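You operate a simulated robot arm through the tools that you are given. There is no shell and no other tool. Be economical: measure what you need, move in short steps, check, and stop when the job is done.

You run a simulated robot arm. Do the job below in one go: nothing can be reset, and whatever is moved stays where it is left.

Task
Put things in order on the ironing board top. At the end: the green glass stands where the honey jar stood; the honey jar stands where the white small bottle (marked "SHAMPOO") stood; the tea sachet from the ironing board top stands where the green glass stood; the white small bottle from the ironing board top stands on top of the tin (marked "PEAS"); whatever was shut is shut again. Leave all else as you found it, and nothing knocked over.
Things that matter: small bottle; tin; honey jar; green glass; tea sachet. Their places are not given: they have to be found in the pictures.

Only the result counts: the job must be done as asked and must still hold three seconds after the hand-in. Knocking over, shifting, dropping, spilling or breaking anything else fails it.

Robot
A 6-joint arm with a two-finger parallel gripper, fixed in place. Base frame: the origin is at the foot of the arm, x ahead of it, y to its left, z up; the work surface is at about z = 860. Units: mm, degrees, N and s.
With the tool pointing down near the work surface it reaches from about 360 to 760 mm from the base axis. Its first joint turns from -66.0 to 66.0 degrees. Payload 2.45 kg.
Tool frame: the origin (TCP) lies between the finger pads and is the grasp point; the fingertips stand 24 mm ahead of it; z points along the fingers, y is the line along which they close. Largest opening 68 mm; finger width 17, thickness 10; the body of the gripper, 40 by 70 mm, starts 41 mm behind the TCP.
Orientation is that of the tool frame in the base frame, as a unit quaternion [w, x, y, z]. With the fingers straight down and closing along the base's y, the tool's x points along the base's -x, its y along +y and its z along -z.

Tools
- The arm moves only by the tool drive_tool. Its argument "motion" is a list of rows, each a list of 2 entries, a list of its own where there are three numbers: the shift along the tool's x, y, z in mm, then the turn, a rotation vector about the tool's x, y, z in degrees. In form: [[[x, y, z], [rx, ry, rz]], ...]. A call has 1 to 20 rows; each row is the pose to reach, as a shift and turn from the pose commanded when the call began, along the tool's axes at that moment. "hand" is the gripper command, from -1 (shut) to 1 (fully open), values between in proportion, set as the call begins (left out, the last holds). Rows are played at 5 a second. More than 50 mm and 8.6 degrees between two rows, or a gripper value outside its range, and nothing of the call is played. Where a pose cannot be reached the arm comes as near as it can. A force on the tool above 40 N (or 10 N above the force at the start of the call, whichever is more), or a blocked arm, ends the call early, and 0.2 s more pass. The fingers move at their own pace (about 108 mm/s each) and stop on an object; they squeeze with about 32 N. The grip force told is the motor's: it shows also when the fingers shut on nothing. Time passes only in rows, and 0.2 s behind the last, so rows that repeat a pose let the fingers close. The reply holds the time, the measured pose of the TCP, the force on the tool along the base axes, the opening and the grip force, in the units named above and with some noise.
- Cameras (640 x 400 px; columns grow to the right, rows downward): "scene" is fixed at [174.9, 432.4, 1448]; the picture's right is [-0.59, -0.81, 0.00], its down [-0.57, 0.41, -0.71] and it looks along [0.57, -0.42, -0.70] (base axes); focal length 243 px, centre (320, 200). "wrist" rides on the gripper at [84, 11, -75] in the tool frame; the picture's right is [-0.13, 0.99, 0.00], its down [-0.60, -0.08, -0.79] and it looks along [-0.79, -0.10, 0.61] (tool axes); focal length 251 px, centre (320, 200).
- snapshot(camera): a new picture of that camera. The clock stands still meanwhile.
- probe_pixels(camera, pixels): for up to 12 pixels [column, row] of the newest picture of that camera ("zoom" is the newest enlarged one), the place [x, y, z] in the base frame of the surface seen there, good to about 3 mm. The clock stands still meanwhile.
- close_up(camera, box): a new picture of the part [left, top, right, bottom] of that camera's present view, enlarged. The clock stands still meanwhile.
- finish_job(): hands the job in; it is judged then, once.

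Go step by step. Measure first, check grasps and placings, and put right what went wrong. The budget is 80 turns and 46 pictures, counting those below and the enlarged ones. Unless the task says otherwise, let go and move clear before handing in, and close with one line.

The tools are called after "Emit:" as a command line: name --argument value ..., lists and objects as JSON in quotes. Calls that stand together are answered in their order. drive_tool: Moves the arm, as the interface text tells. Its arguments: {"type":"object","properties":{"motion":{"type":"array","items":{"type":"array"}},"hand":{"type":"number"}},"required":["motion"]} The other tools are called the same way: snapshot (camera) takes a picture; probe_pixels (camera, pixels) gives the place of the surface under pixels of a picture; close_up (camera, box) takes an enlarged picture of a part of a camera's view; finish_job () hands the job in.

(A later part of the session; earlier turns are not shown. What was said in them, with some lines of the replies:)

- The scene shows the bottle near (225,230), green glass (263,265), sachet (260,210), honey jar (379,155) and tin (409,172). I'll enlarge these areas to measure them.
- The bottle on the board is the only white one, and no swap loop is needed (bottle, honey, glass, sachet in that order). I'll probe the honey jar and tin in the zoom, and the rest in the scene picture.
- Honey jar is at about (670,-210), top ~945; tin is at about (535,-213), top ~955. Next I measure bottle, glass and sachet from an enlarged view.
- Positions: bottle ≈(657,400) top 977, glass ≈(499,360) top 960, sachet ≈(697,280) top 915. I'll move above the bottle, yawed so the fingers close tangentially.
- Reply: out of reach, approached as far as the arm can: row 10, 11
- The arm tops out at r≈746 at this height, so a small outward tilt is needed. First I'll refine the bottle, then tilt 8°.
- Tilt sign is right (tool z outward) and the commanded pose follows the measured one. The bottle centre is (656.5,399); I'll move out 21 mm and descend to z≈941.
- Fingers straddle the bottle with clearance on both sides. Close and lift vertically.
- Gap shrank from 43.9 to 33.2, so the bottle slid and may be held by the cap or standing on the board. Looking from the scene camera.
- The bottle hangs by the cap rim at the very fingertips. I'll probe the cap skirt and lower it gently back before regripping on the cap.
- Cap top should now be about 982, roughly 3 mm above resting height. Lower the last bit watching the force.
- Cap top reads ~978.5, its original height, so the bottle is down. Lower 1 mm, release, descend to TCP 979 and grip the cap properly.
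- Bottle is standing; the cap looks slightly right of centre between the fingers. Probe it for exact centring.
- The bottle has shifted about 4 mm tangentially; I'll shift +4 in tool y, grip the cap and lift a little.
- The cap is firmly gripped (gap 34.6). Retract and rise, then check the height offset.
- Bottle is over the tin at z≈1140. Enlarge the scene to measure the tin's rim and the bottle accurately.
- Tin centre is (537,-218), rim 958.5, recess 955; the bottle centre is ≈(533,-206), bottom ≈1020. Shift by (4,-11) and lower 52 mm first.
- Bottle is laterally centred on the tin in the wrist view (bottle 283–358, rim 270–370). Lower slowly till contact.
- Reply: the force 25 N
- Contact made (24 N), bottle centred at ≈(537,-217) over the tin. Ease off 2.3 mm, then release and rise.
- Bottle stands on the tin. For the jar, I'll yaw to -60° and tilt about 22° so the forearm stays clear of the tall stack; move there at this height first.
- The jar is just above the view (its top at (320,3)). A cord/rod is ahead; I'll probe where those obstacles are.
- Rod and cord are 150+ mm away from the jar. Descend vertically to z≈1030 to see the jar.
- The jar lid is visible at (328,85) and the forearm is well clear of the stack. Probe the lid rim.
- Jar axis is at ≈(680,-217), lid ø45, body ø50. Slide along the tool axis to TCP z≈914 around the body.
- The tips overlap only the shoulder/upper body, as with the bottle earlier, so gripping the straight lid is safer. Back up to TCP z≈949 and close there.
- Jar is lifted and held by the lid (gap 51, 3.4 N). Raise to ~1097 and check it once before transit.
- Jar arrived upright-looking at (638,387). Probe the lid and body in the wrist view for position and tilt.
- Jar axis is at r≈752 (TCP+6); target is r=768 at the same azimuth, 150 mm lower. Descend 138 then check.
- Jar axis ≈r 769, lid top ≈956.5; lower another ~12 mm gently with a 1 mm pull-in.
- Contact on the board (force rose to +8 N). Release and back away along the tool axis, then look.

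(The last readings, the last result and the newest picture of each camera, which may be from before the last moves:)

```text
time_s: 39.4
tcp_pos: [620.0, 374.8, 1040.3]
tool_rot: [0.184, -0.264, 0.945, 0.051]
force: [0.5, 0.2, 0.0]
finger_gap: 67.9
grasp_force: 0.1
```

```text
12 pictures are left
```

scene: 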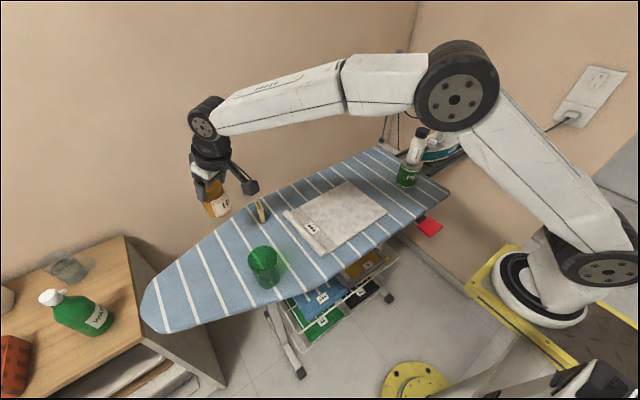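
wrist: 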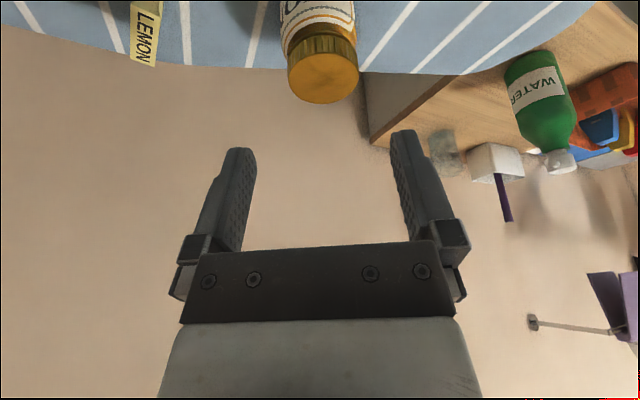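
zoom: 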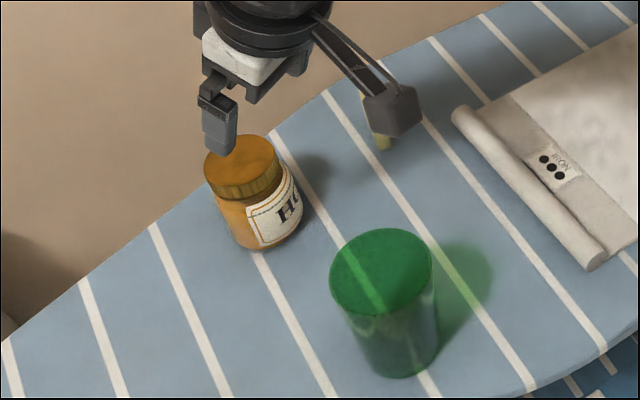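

Honey jar stands. Check its place by probing the lid, then move to view the glass.

Emit:
probe_pixels --camera "wrist" --pixels '[[323, 100], [323, 70], [290, 75], [357, 70], [323, 85], [320, 25]]'

Emit:
drive_tool --motion '[[[35, 12.5, -13.5], [0, 0, 0]], [[69, 25, -27], [0, 0, 0]], [[104, 37.5, -40.5], [0, 0, 0]], [[138.8, 49.7, -54], [0, 0, 0]], [[138.8, 49.7, -54], [0, 0, 0]]]'

Emit:
snapshot --camera "wrist"

```text
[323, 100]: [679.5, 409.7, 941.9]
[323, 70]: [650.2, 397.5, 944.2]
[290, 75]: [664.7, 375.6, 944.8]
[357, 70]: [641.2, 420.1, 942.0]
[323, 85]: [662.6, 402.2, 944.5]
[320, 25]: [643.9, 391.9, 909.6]
```

```text
time_s: 40.6
tcp_pos: [468.1, 338.5, 1040.1]
tool_rot: [0.184, -0.265, 0.945, 0.052]
force: [-0.3, 0.7, 0.8]
finger_gap: 68.0
grasp_force: 0.1
```

```text
11 pictures are left
```

wrist: 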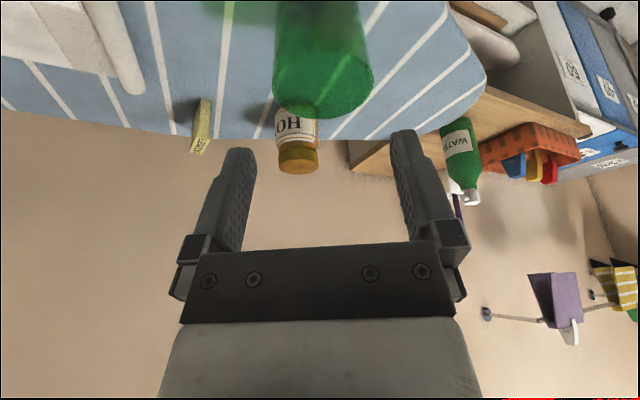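

Jar sits within a few mm of the bottle's old place. Probe the glass rim now (ellipse 273–374, far edge row 119).

Emit:
probe_pixels --camera "wrist" --pixels '[[323, 117], [274, 85], [373, 80], [290, 106], [358, 106], [300, 113], [347, 113], [279, 60], [366, 50], [276, 70], [371, 68], [323, 90]]'

Emit:
close_up --camera "wrist" --box '[240, 0, 420, 130]'

```text
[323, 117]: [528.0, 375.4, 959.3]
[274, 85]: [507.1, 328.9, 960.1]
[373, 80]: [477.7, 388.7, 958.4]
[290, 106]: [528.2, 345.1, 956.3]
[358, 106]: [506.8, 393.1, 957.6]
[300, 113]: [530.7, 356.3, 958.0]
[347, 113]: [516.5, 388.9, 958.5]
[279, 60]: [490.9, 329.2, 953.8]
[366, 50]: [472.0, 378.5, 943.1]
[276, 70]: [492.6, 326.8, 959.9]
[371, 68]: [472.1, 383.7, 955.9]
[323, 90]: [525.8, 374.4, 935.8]
```

```text
3.08 times, centred on (330, 65) of wrist
```

zoom: 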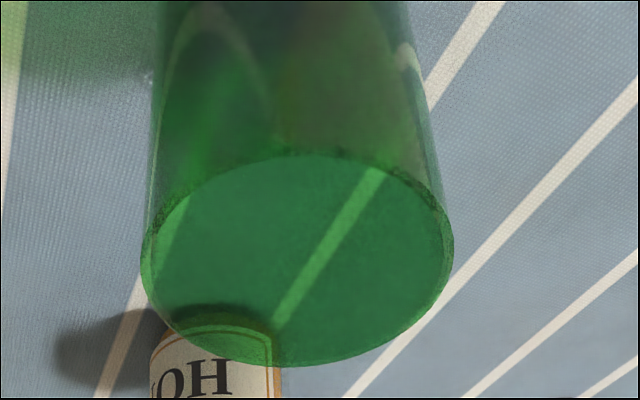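

Rim fits centre ≈(498,362) with diameter ≈65–66, too tight for the 68 mm opening. I'll instead grip the wall on the +T side with an untilted tool (half-open), one finger inside.

Emit:
drive_tool --motion '[[[-11, 12, 5], [0, 7, 0]], [[-23, 24, 9], [0, 14.5, 0]], [[-34.9, 36.1, 14.1], [0, 22, 0]], [[-34.9, 36.1, 14.1], [0, 22, 0]]]' --hand 0

Emit:
snapshot --camera "wrist"

```text
time_s: 41.6
tcp_pos: [480.5, 391.7, 1039.1]
tool_rot: [-0.002, -0.269, 0.963, 0.0]
force: [0.1, 0.9, 0.3]
finger_gap: 34.0
grasp_force: 0.1
```

```text
9 pictures are left
```

wrist: 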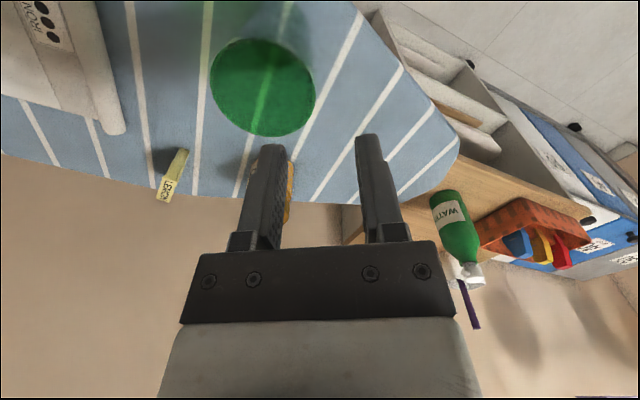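

The whole rim is visible now (x 210–316, y 38–137). Probe around it for an exact circle.

Emit:
probe_pixels --camera "wrist" --pixels '[[212, 78], [315, 95], [262, 135], [314, 85], [300, 120], [225, 115], [230, 47], [295, 57], [308, 72], [260, 39], [312, 107], [215, 95]]'

```text
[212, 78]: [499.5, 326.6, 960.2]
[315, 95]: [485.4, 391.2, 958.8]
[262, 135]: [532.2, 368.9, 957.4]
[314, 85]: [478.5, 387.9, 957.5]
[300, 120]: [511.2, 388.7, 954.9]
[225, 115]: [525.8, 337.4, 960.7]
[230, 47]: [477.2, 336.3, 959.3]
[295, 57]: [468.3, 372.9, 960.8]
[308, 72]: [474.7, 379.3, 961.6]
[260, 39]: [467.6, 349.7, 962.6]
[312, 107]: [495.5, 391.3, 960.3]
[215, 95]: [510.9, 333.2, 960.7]
```

Glass centre (499.5,359.5), ø65, top 960. Shift -4.4 in tool y, descend to TCP z≈942 straddling the wall, then close.

Emit:
drive_tool --motion '[[[0, -4.4, 15], [0, 0, 0]], [[0, -4.4, 45], [0, 0, 0]], [[0, -4.4, 72], [0, 0, 0]], [[0, -4.4, 97], [0, 0, 0]], [[0, -4.4, 97], [0, 0, 0]]]'

Emit:
drive_tool --motion '[[[0, 0, 0], [0, 0, 0]], [[0, 0, 0], [0, 0, 0]], [[0, 0, 0], [0, 0, 0]]]' --hand -1

Emit:
snapshot --camera "wrist"

```text
time_s: 42.8
tcp_pos: [485.3, 386.9, 943.0]
tool_rot: [0.0, -0.269, 0.963, 0.0]
force: [-0.3, 0.3, 0.1]
finger_gap: 34.2
grasp_force: 0.0
```

```text
time_s: 43.6
tcp_pos: [484.2, 388.1, 944.3]
tool_rot: [0.001, -0.269, 0.963, 0.001]
force: [3.9, 0.8, 12.0]
finger_gap: 8.7
grasp_force: 30.6
```

```text
8 pictures are left
```

wrist: 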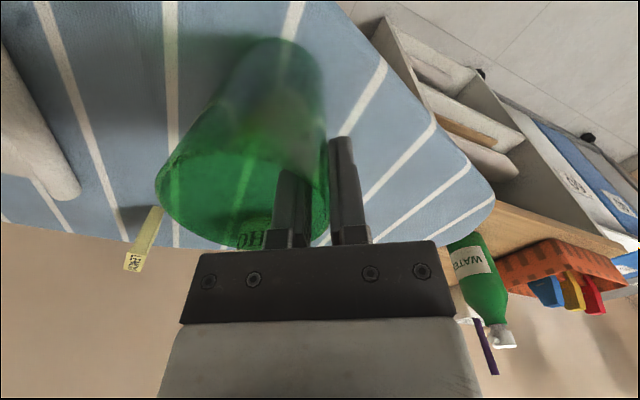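

Wall gripped (gap 8.7). Lift 20 mm slowly and check the force and the view.

Emit:
drive_tool --motion '[[[0, 0, -5], [0, 0, 0]], [[0, 0, -12], [0, 0, 0]], [[0, 0, -20], [0, 0, 0]], [[0, 0, -20], [0, 0, 0]]]'

Emit:
close_up --camera "scene" --box '[195, 170, 315, 300]'

```text
time_s: 44.6
tcp_pos: [484.3, 386.7, 961.8]
tool_rot: [-0.001, -0.269, 0.963, 0.0]
force: [0.6, 0.0, -2.7]
finger_gap: 8.6
grasp_force: 29.6
```

```text
3.08 times, centred on (255, 235) of scene
```

zoom: 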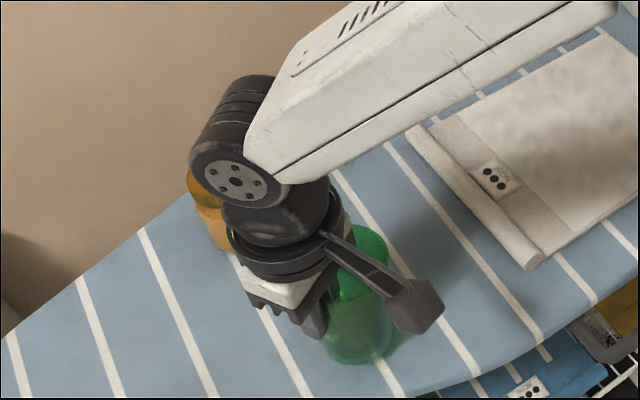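

Glass is lifted (2.7 N) and hangs straight. Lift to z≈1060, then carry to the jar's old place with yaw -60°.

Emit:
drive_tool --motion '[[[0, 0, -20], [0, 0, 0]], [[0, 0, -45], [0, 0, 0]], [[0, 0, -72], [0, 0, 0]], [[0, 0, -98], [0, 0, 0]], [[0, 0, -98], [0, 0, 0]]]'

Emit:
drive_tool --motion '[[[6.4, -34.4, 0], [0, 0, 5.07]], [[12.9, -68.9, 0], [0, 0, 10.1]], [[19.3, -103.3, 0], [0, 0, 15.2]], [[25.7, -137.7, 0], [0, 0, 20.3]], [[32.1, -172.1, 0], [0, 0, 25.3]], [[38.6, -206.6, 0], [0, 0, 30.4]], [[45, -241, 0], [0, 0, 35.5]], [[51.4, -275.4, 0], [0, 0, 40.5]], [[57.9, -309.9, 0], [0, 0, 45.6]], [[64.3, -344.3, 0], [0, 0, 50.7]], [[70.7, -378.7, 0], [0, 0, 55.7]], [[77.1, -413.1, 0], [0, 0, 60.8]], [[83.6, -447.6, 0], [0, 0, 65.9]], [[90, -482, 0], [0, 0, 70.9]], [[96.4, -516.4, 0], [0, 0, 76]], [[102.8, -550.8, 0], [0, 0, 81.1]], [[109.3, -585.3, 0], [0, 0, 86.1]], [[115.7, -619.7, 0], [0, 0, 91.2]], [[115.7, -619.7, 0], [0, 0, 91.2]]]'

Emit:
close_up --camera "scene" --box '[340, 80, 460, 200]'

```text
time_s: 45.8
tcp_pos: [482.9, 385.9, 1062.4]
tool_rot: [-0.001, -0.269, 0.963, 0.0]
force: [-0.4, -0.3, -1.9]
finger_gap: 8.4
grasp_force: 30.4
```

```text
time_s: 49.8
tcp_pos: [704.8, -202.4, 1060.9]
tool_rot: [-0.001, 0.5, 0.866, -0.001]
force: [-0.1, -0.4, -1.9]
finger_gap: 8.3
grasp_force: 30.0
```

```text
3.33 times, centred on (400, 140) of scene
```

zoom: 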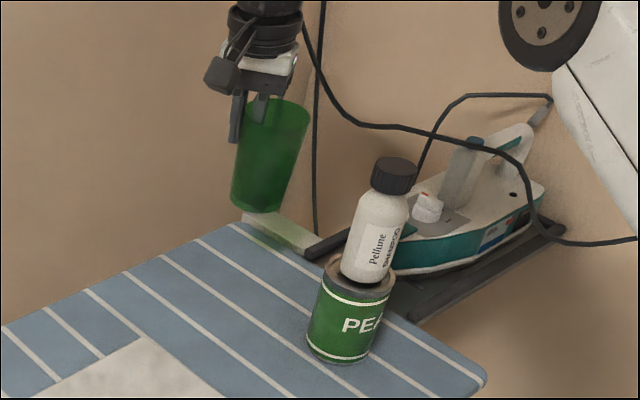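

Glass is above its destination, and the arm clears the stack. Probe rim and base of the glass to check drop and tilt.

Emit:
probe_pixels --camera "zoom" --pixels '[[290, 104], [306, 115], [275, 110], [235, 200], [255, 208], [275, 206], [287, 195], [280, 150], [245, 150], [300, 150], [265, 180]]'

```text
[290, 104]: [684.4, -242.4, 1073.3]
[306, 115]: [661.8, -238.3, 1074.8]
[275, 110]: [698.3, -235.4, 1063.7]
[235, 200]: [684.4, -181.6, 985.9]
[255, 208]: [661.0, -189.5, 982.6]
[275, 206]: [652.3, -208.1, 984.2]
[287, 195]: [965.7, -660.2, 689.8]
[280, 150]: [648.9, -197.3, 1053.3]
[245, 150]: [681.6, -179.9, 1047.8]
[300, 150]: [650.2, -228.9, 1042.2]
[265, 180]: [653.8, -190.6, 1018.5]
```

No slip (rim is TCP+15). Lower to ~12 mm above the board and check from the wrist camera.

Emit:
drive_tool --motion '[[[0, 0, 35], [0, 0, 0]], [[0, 0, 65], [0, 0, 0]], [[0, 0, 90], [0, 0, 0]], [[0, 0, 104], [0, 0, 0]], [[0, 0, 104], [0, 0, 0]]]'

Emit:
snapshot --camera "wrist"

```text
time_s: 51.0
tcp_pos: [706.5, -202.1, 956.7]
tool_rot: [0.0, 0.5, 0.866, 0.0]
force: [0.0, 0.5, -1.9]
finger_gap: 8.2
grasp_force: 30.2
```

```text
5 pictures are left
```

wrist: 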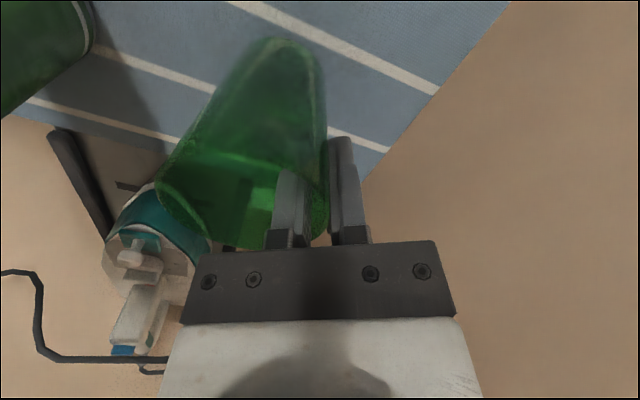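

Emit:
probe_pixels --camera "wrist" --pixels '[[157, 180], [185, 222], [215, 243], [172, 160], [320, 90], [290, 45], [265, 42], [230, 80], [322, 60], [300, 55], [375, 165], [326, 200]]'

```text
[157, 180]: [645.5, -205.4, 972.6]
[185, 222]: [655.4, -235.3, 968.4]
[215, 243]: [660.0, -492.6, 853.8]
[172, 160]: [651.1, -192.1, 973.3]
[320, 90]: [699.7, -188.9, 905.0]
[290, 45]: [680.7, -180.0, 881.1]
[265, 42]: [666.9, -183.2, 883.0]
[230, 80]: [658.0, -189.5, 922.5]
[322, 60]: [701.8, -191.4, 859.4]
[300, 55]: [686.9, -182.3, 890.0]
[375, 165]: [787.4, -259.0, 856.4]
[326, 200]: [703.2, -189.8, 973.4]
```

Glass is upright, centre ≈(678,-212.5); shift 4 mm in R (tool x -4) and lower ~13 mm until contact.

Emit:
drive_tool --motion '[[[-4, 0, 4], [0, 0, 0]], [[-4, 0, 8], [0, 0, 0]], [[-4, 0, 11], [0, 0, 0]], [[-4, 0, 13], [0, 0, 0]], [[-4, 0, 13], [0, 0, 0]]]'

```text
time_s: 52.2
tcp_pos: [707.4, -205.7, 944.0]
tool_rot: [0.001, 0.5, 0.866, 0.0]
force: [-0.2, 0.4, 6.1]
finger_gap: 8.3
grasp_force: 30.3
```

In contact (+6 N). Open half-way and rise straight up.

Emit:
drive_tool --motion '[[[0, 0, 0], [0, 0, 0]], [[0, 0, 0], [0, 0, 0]], [[0, 0, -10], [0, 0, 0]], [[0, 0, -45], [0, 0, 0]], [[0, 0, -85], [0, 0, 0]], [[0, 0, -115], [0, 0, 0]], [[0, 0, -115], [0, 0, 0]]]' --hand -0.3

Emit:
snapshot --camera "scene"

```text
time_s: 53.8
tcp_pos: [709.3, -205.9, 1056.4]
tool_rot: [0.0, 0.5, 0.866, 0.0]
force: [0.5, -0.6, -0.1]
finger_gap: 23.8
grasp_force: 0.1
```

```text
4 pictures are left
```

scene: 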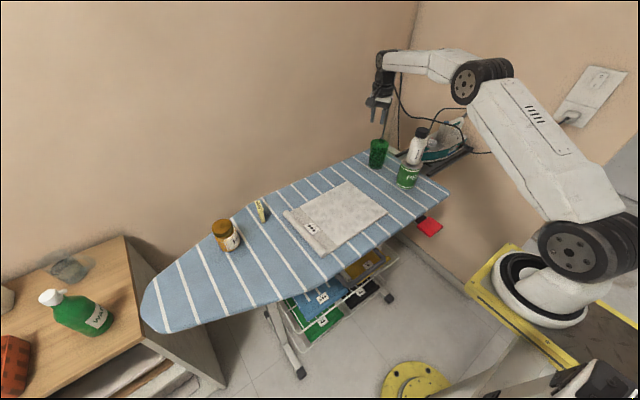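

Everything placed stands. Now travel back to the sachet, yaw to ≈-13° (across its thin side) and tilt 10° for reach.

Emit:
drive_tool --motion '[[[33.1, 14.7, 0], [0, 0, -3.6]], [[66.1, 29.5, 0], [0, 0, -7.3]], [[99.2, 44.2, 0], [0, 0, -10.9]], [[132.2, 59, 0], [0, 0, -14.5]], [[165.3, 73.7, 0], [0, 0, -18.2]], [[198.4, 88.4, 0], [0, 0, -21.8]], [[231.4, 103.2, 0], [0, 0, -25.4]], [[264.5, 117.9, 0], [0, 0, -29]], [[297.6, 132.7, 0], [0, 0, -32.7]], [[330.6, 147.4, 0], [0, 0, -36.3]], [[363.7, 162.1, 0], [0, 0, -39.9]], [[396.7, 176.9, 0], [0, 0, -43.6]], [[429.8, 191.6, 0], [0, 0, -47.2]], [[429.8, 191.6, 0], [0, 0, -47.2]]]'

Emit:
drive_tool --motion '[[[-17, 13, 30], [0, -5, 0]], [[-34, 26.2, 60], [0, -10, 0]], [[-34, 26.2, 60], [0, -10, 0]]]' --hand 1

Emit:
snapshot --camera "wrist"

```text
time_s: 56.8
tcp_pos: [659.0, 261.8, 1058.9]
tool_rot: [0.0, 0.111, 0.994, 0.001]
force: [0.1, -0.4, -0.4]
finger_gap: 23.9
grasp_force: 0.1
```

```text
time_s: 57.6
tcp_pos: [698.5, 281.9, 996.6]
tool_rot: [0.087, 0.111, 0.99, -0.009]
force: [0.3, 0.3, 0.2]
finger_gap: 67.9
grasp_force: 0.0
```

```text
3 pictures are left
```

wrist: 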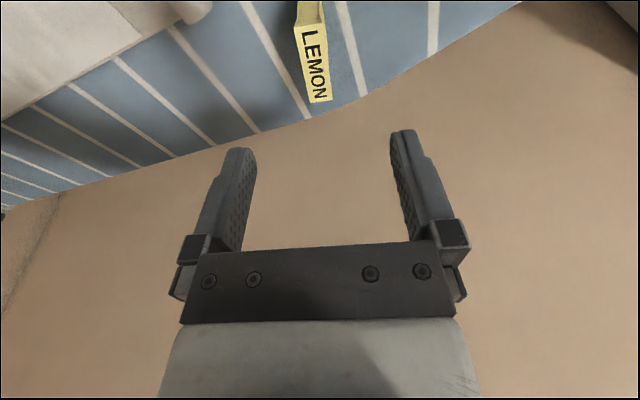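

Sachet top is between the fingers ((295,27)–(333,100)). Probe its corners.

Emit:
probe_pixels --camera "wrist" --pixels '[[297, 30], [323, 26], [310, 101], [331, 98], [310, 28], [320, 99], [314, 65], [303, 62], [326, 60], [312, 12]]'

```text
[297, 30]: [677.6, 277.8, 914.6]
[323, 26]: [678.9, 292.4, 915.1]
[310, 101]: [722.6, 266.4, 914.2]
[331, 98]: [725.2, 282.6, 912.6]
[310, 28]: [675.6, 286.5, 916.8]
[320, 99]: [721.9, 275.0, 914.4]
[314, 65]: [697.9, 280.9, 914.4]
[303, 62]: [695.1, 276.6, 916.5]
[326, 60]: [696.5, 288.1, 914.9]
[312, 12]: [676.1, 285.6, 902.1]
```

Sachet centre (701,280), axis -13°, 46×15 mm, top 915. Descend to TCP z≈893 and close.

Emit:
drive_tool --motion '[[[3, -0.5, 30], [0, 0, 0]], [[8, -0.5, 58], [0, 0, 0]], [[12, -0.5, 82], [0, 0, 0]], [[15.7, -0.5, 101.8], [0, 0, 0]], [[15.7, -0.5, 101.8], [0, 0, 0]]]'

Emit:
drive_tool --motion '[[[0, 0, 0], [0, 0, 0]], [[0, 0, 0], [0, 0, 0]], [[0, 0, 0], [0, 0, 0]]]' --hand -1

Emit:
drive_tool --motion '[[[-1.7, 0, -10], [0, 0, 0]], [[-4.2, 0, -24], [0, 0, 0]], [[-10, 0, -58], [0, 0, 0]], [[-17, 0, -98], [0, 0, 0]], [[-17, 0, -98], [0, 0, 0]]]'

```text
time_s: 58.8
tcp_pos: [699.5, 277.4, 894.2]
tool_rot: [0.087, 0.111, 0.99, -0.009]
force: [0.3, 0.0, 0.4]
finger_gap: 68.0
grasp_force: 0.0
```

```text
time_s: 59.6
tcp_pos: [699.9, 279.5, 895.6]
tool_rot: [0.086, 0.111, 0.99, -0.009]
force: [0.7, -0.2, 0.1]
finger_gap: 15.0
grasp_force: 32.1
```

```text
time_s: 60.8
tcp_pos: [699.4, 278.9, 994.8]
tool_rot: [0.086, 0.11, 0.99, -0.01]
force: [-0.1, -1.1, 0.2]
finger_gap: 14.9
grasp_force: 31.8
```

Sachet held (gap 15). Carry it at this height to the glass's old place and lower most of the way.

Emit:
drive_tool --motion '[[[35.2, 5.5, -6.2], [0, 0, 0]], [[70.3, 11, -12.4], [0, 0, 0]], [[105.5, 16.5, -18.6], [0, 0, 0]], [[140.6, 21.9, -24.8], [0, 0, 0]], [[175.8, 27.4, -31], [0, 0, 0]], [[210.9, 32.9, -37.2], [0, 0, 0]], [[210.9, 32.9, -37.2], [0, 0, 0]]]'

Emit:
drive_tool --motion '[[[6, 0, 34], [0, 0, 0]], [[11, 0, 64], [0, 0, 0]], [[15.6, 0, 88.6], [0, 0, 0]], [[15.6, 0, 88.6], [0, 0, 0]]]'

Emit:
snapshot --camera "wrist"

```text
time_s: 62.4
tcp_pos: [497.7, 358.5, 995.2]
tool_rot: [0.087, 0.112, 0.99, -0.01]
force: [0.3, -0.1, -0.3]
finger_gap: 14.7
grasp_force: 31.9
```

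```text
time_s: 63.4
tcp_pos: [497.6, 359.7, 903.9]
tool_rot: [0.087, 0.11, 0.99, -0.01]
force: [0.1, -0.7, -0.2]
finger_gap: 14.9
grasp_force: 32.0
```

```text
2 pictures are left
```

wrist: 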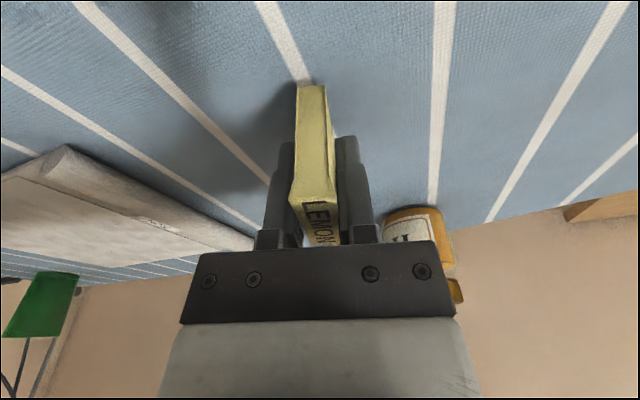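

Sachet is straight and ~9 mm above the board. Lower gently to contact.

Emit:
drive_tool --motion '[[[0.9, 0, 5], [0, 0, 0]], [[1.4, 0, 8], [0, 0, 0]], [[1.6, 0, 9.2], [0, 0, 0]], [[1.7, 0, 10], [0, 0, 0]], [[1.7, 0, 10], [0, 0, 0]]]'

```text
time_s: 64.6
tcp_pos: [499.2, 360.6, 895.3]
tool_rot: [0.086, 0.111, 0.99, -0.01]
force: [-0.4, -1.2, 5.6]
finger_gap: 14.8
grasp_force: 32.4
```

Contact at +5.6 N. Release and rise clear.

Emit:
drive_tool --motion '[[[0, 0, 0], [0, 0, 0]], [[0, 0, 0], [0, 0, 0]], [[0, 0, 0], [0, 0, 0]], [[-3.5, 0, -20], [0, 0, 0]], [[-10, 0, -58], [0, 0, 0]], [[-17, 0, -98], [0, 0, 0]], [[5, 0, -130], [0, 0, 0]], [[40, 0, -160], [0, 0, 0]], [[80, 0, -180], [0, 0, 0]], [[80, 0, -180], [0, 0, 0]]]' --hand 1

Emit:
snapshot --camera "scene"

```text
time_s: 66.8
tcp_pos: [390.2, 385.5, 1059.6]
tool_rot: [0.086, 0.112, 0.99, -0.01]
force: [-0.7, 0.2, 0.7]
finger_gap: 68.0
grasp_force: 0.1
```

```text
1 pictures are left
```

scene: 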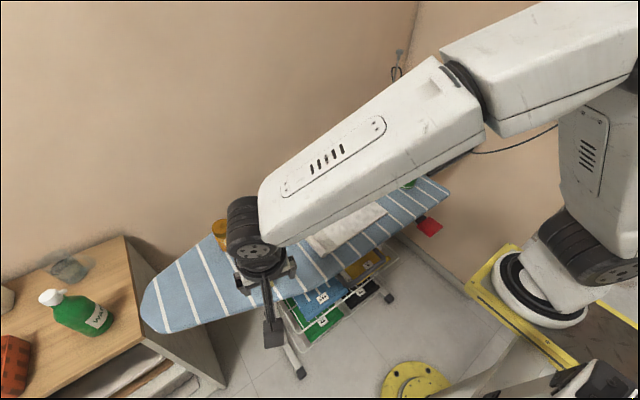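

The arm blocks the view. Retreat to the starting area and take a last check.

Emit:
drive_tool --motion '[[[-13, -29, -22], [0, 0, 0]], [[-26, -59, -44], [0, 0, 0]], [[-39, -88, -66], [0, 0, 0]], [[-52, -118, -87], [0, 0, 0]], [[-64, -147, -109], [0, 0, 0]], [[-77, -177, -131], [0, 0, 0]], [[-90, -206, -153], [0, 0, 0]], [[-103, -236, -175], [0, 0, 0]], [[-103, -236, -175], [0, 0, 0]]]'

Emit:
snapshot --camera "scene"

Emit:
probe_pixels --camera "scene" --pixels '[[225, 226], [378, 145], [409, 165], [262, 262], [420, 132], [267, 275]]'

```text
time_s: 68.8
tcp_pos: [407.7, 135.5, 1247.8]
tool_rot: [0.086, 0.111, 0.99, -0.01]
force: [0.7, 0.0, -0.4]
finger_gap: 67.6
grasp_force: 0.1
```

```text
0 pictures are left
```

scene: 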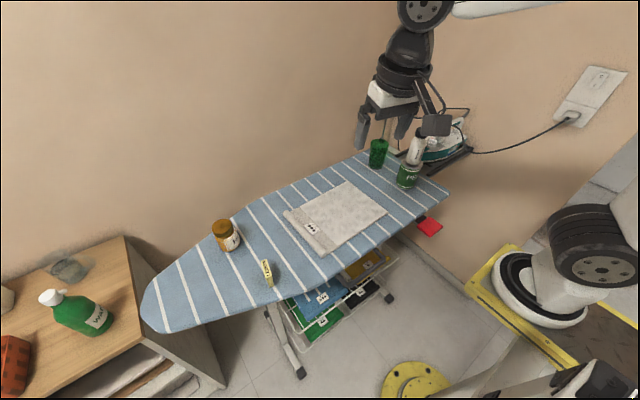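

```text
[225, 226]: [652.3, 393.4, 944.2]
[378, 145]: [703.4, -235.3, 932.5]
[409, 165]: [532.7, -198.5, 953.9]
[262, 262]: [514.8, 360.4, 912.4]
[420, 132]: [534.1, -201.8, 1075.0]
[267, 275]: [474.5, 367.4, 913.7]
```

The last picture shows the jar at (226,236), sachet at (267,272), glass at (378,153) and bottle on the tin at (415,150), all upright. The hand is clear, so I'm handing in.

Emit:
finish_job

```text
The job is handed in.
```

The job is handed in: the shampoo bottle is on the PEAS tin, the honey jar is in the bottle's old place, the green glass is in the jar's, and the tea sachet is in the glass's. All four were upright in the last picture. The jar is within about 5 mm of its target, the glass and sachet are about as close, and nothing was opened.
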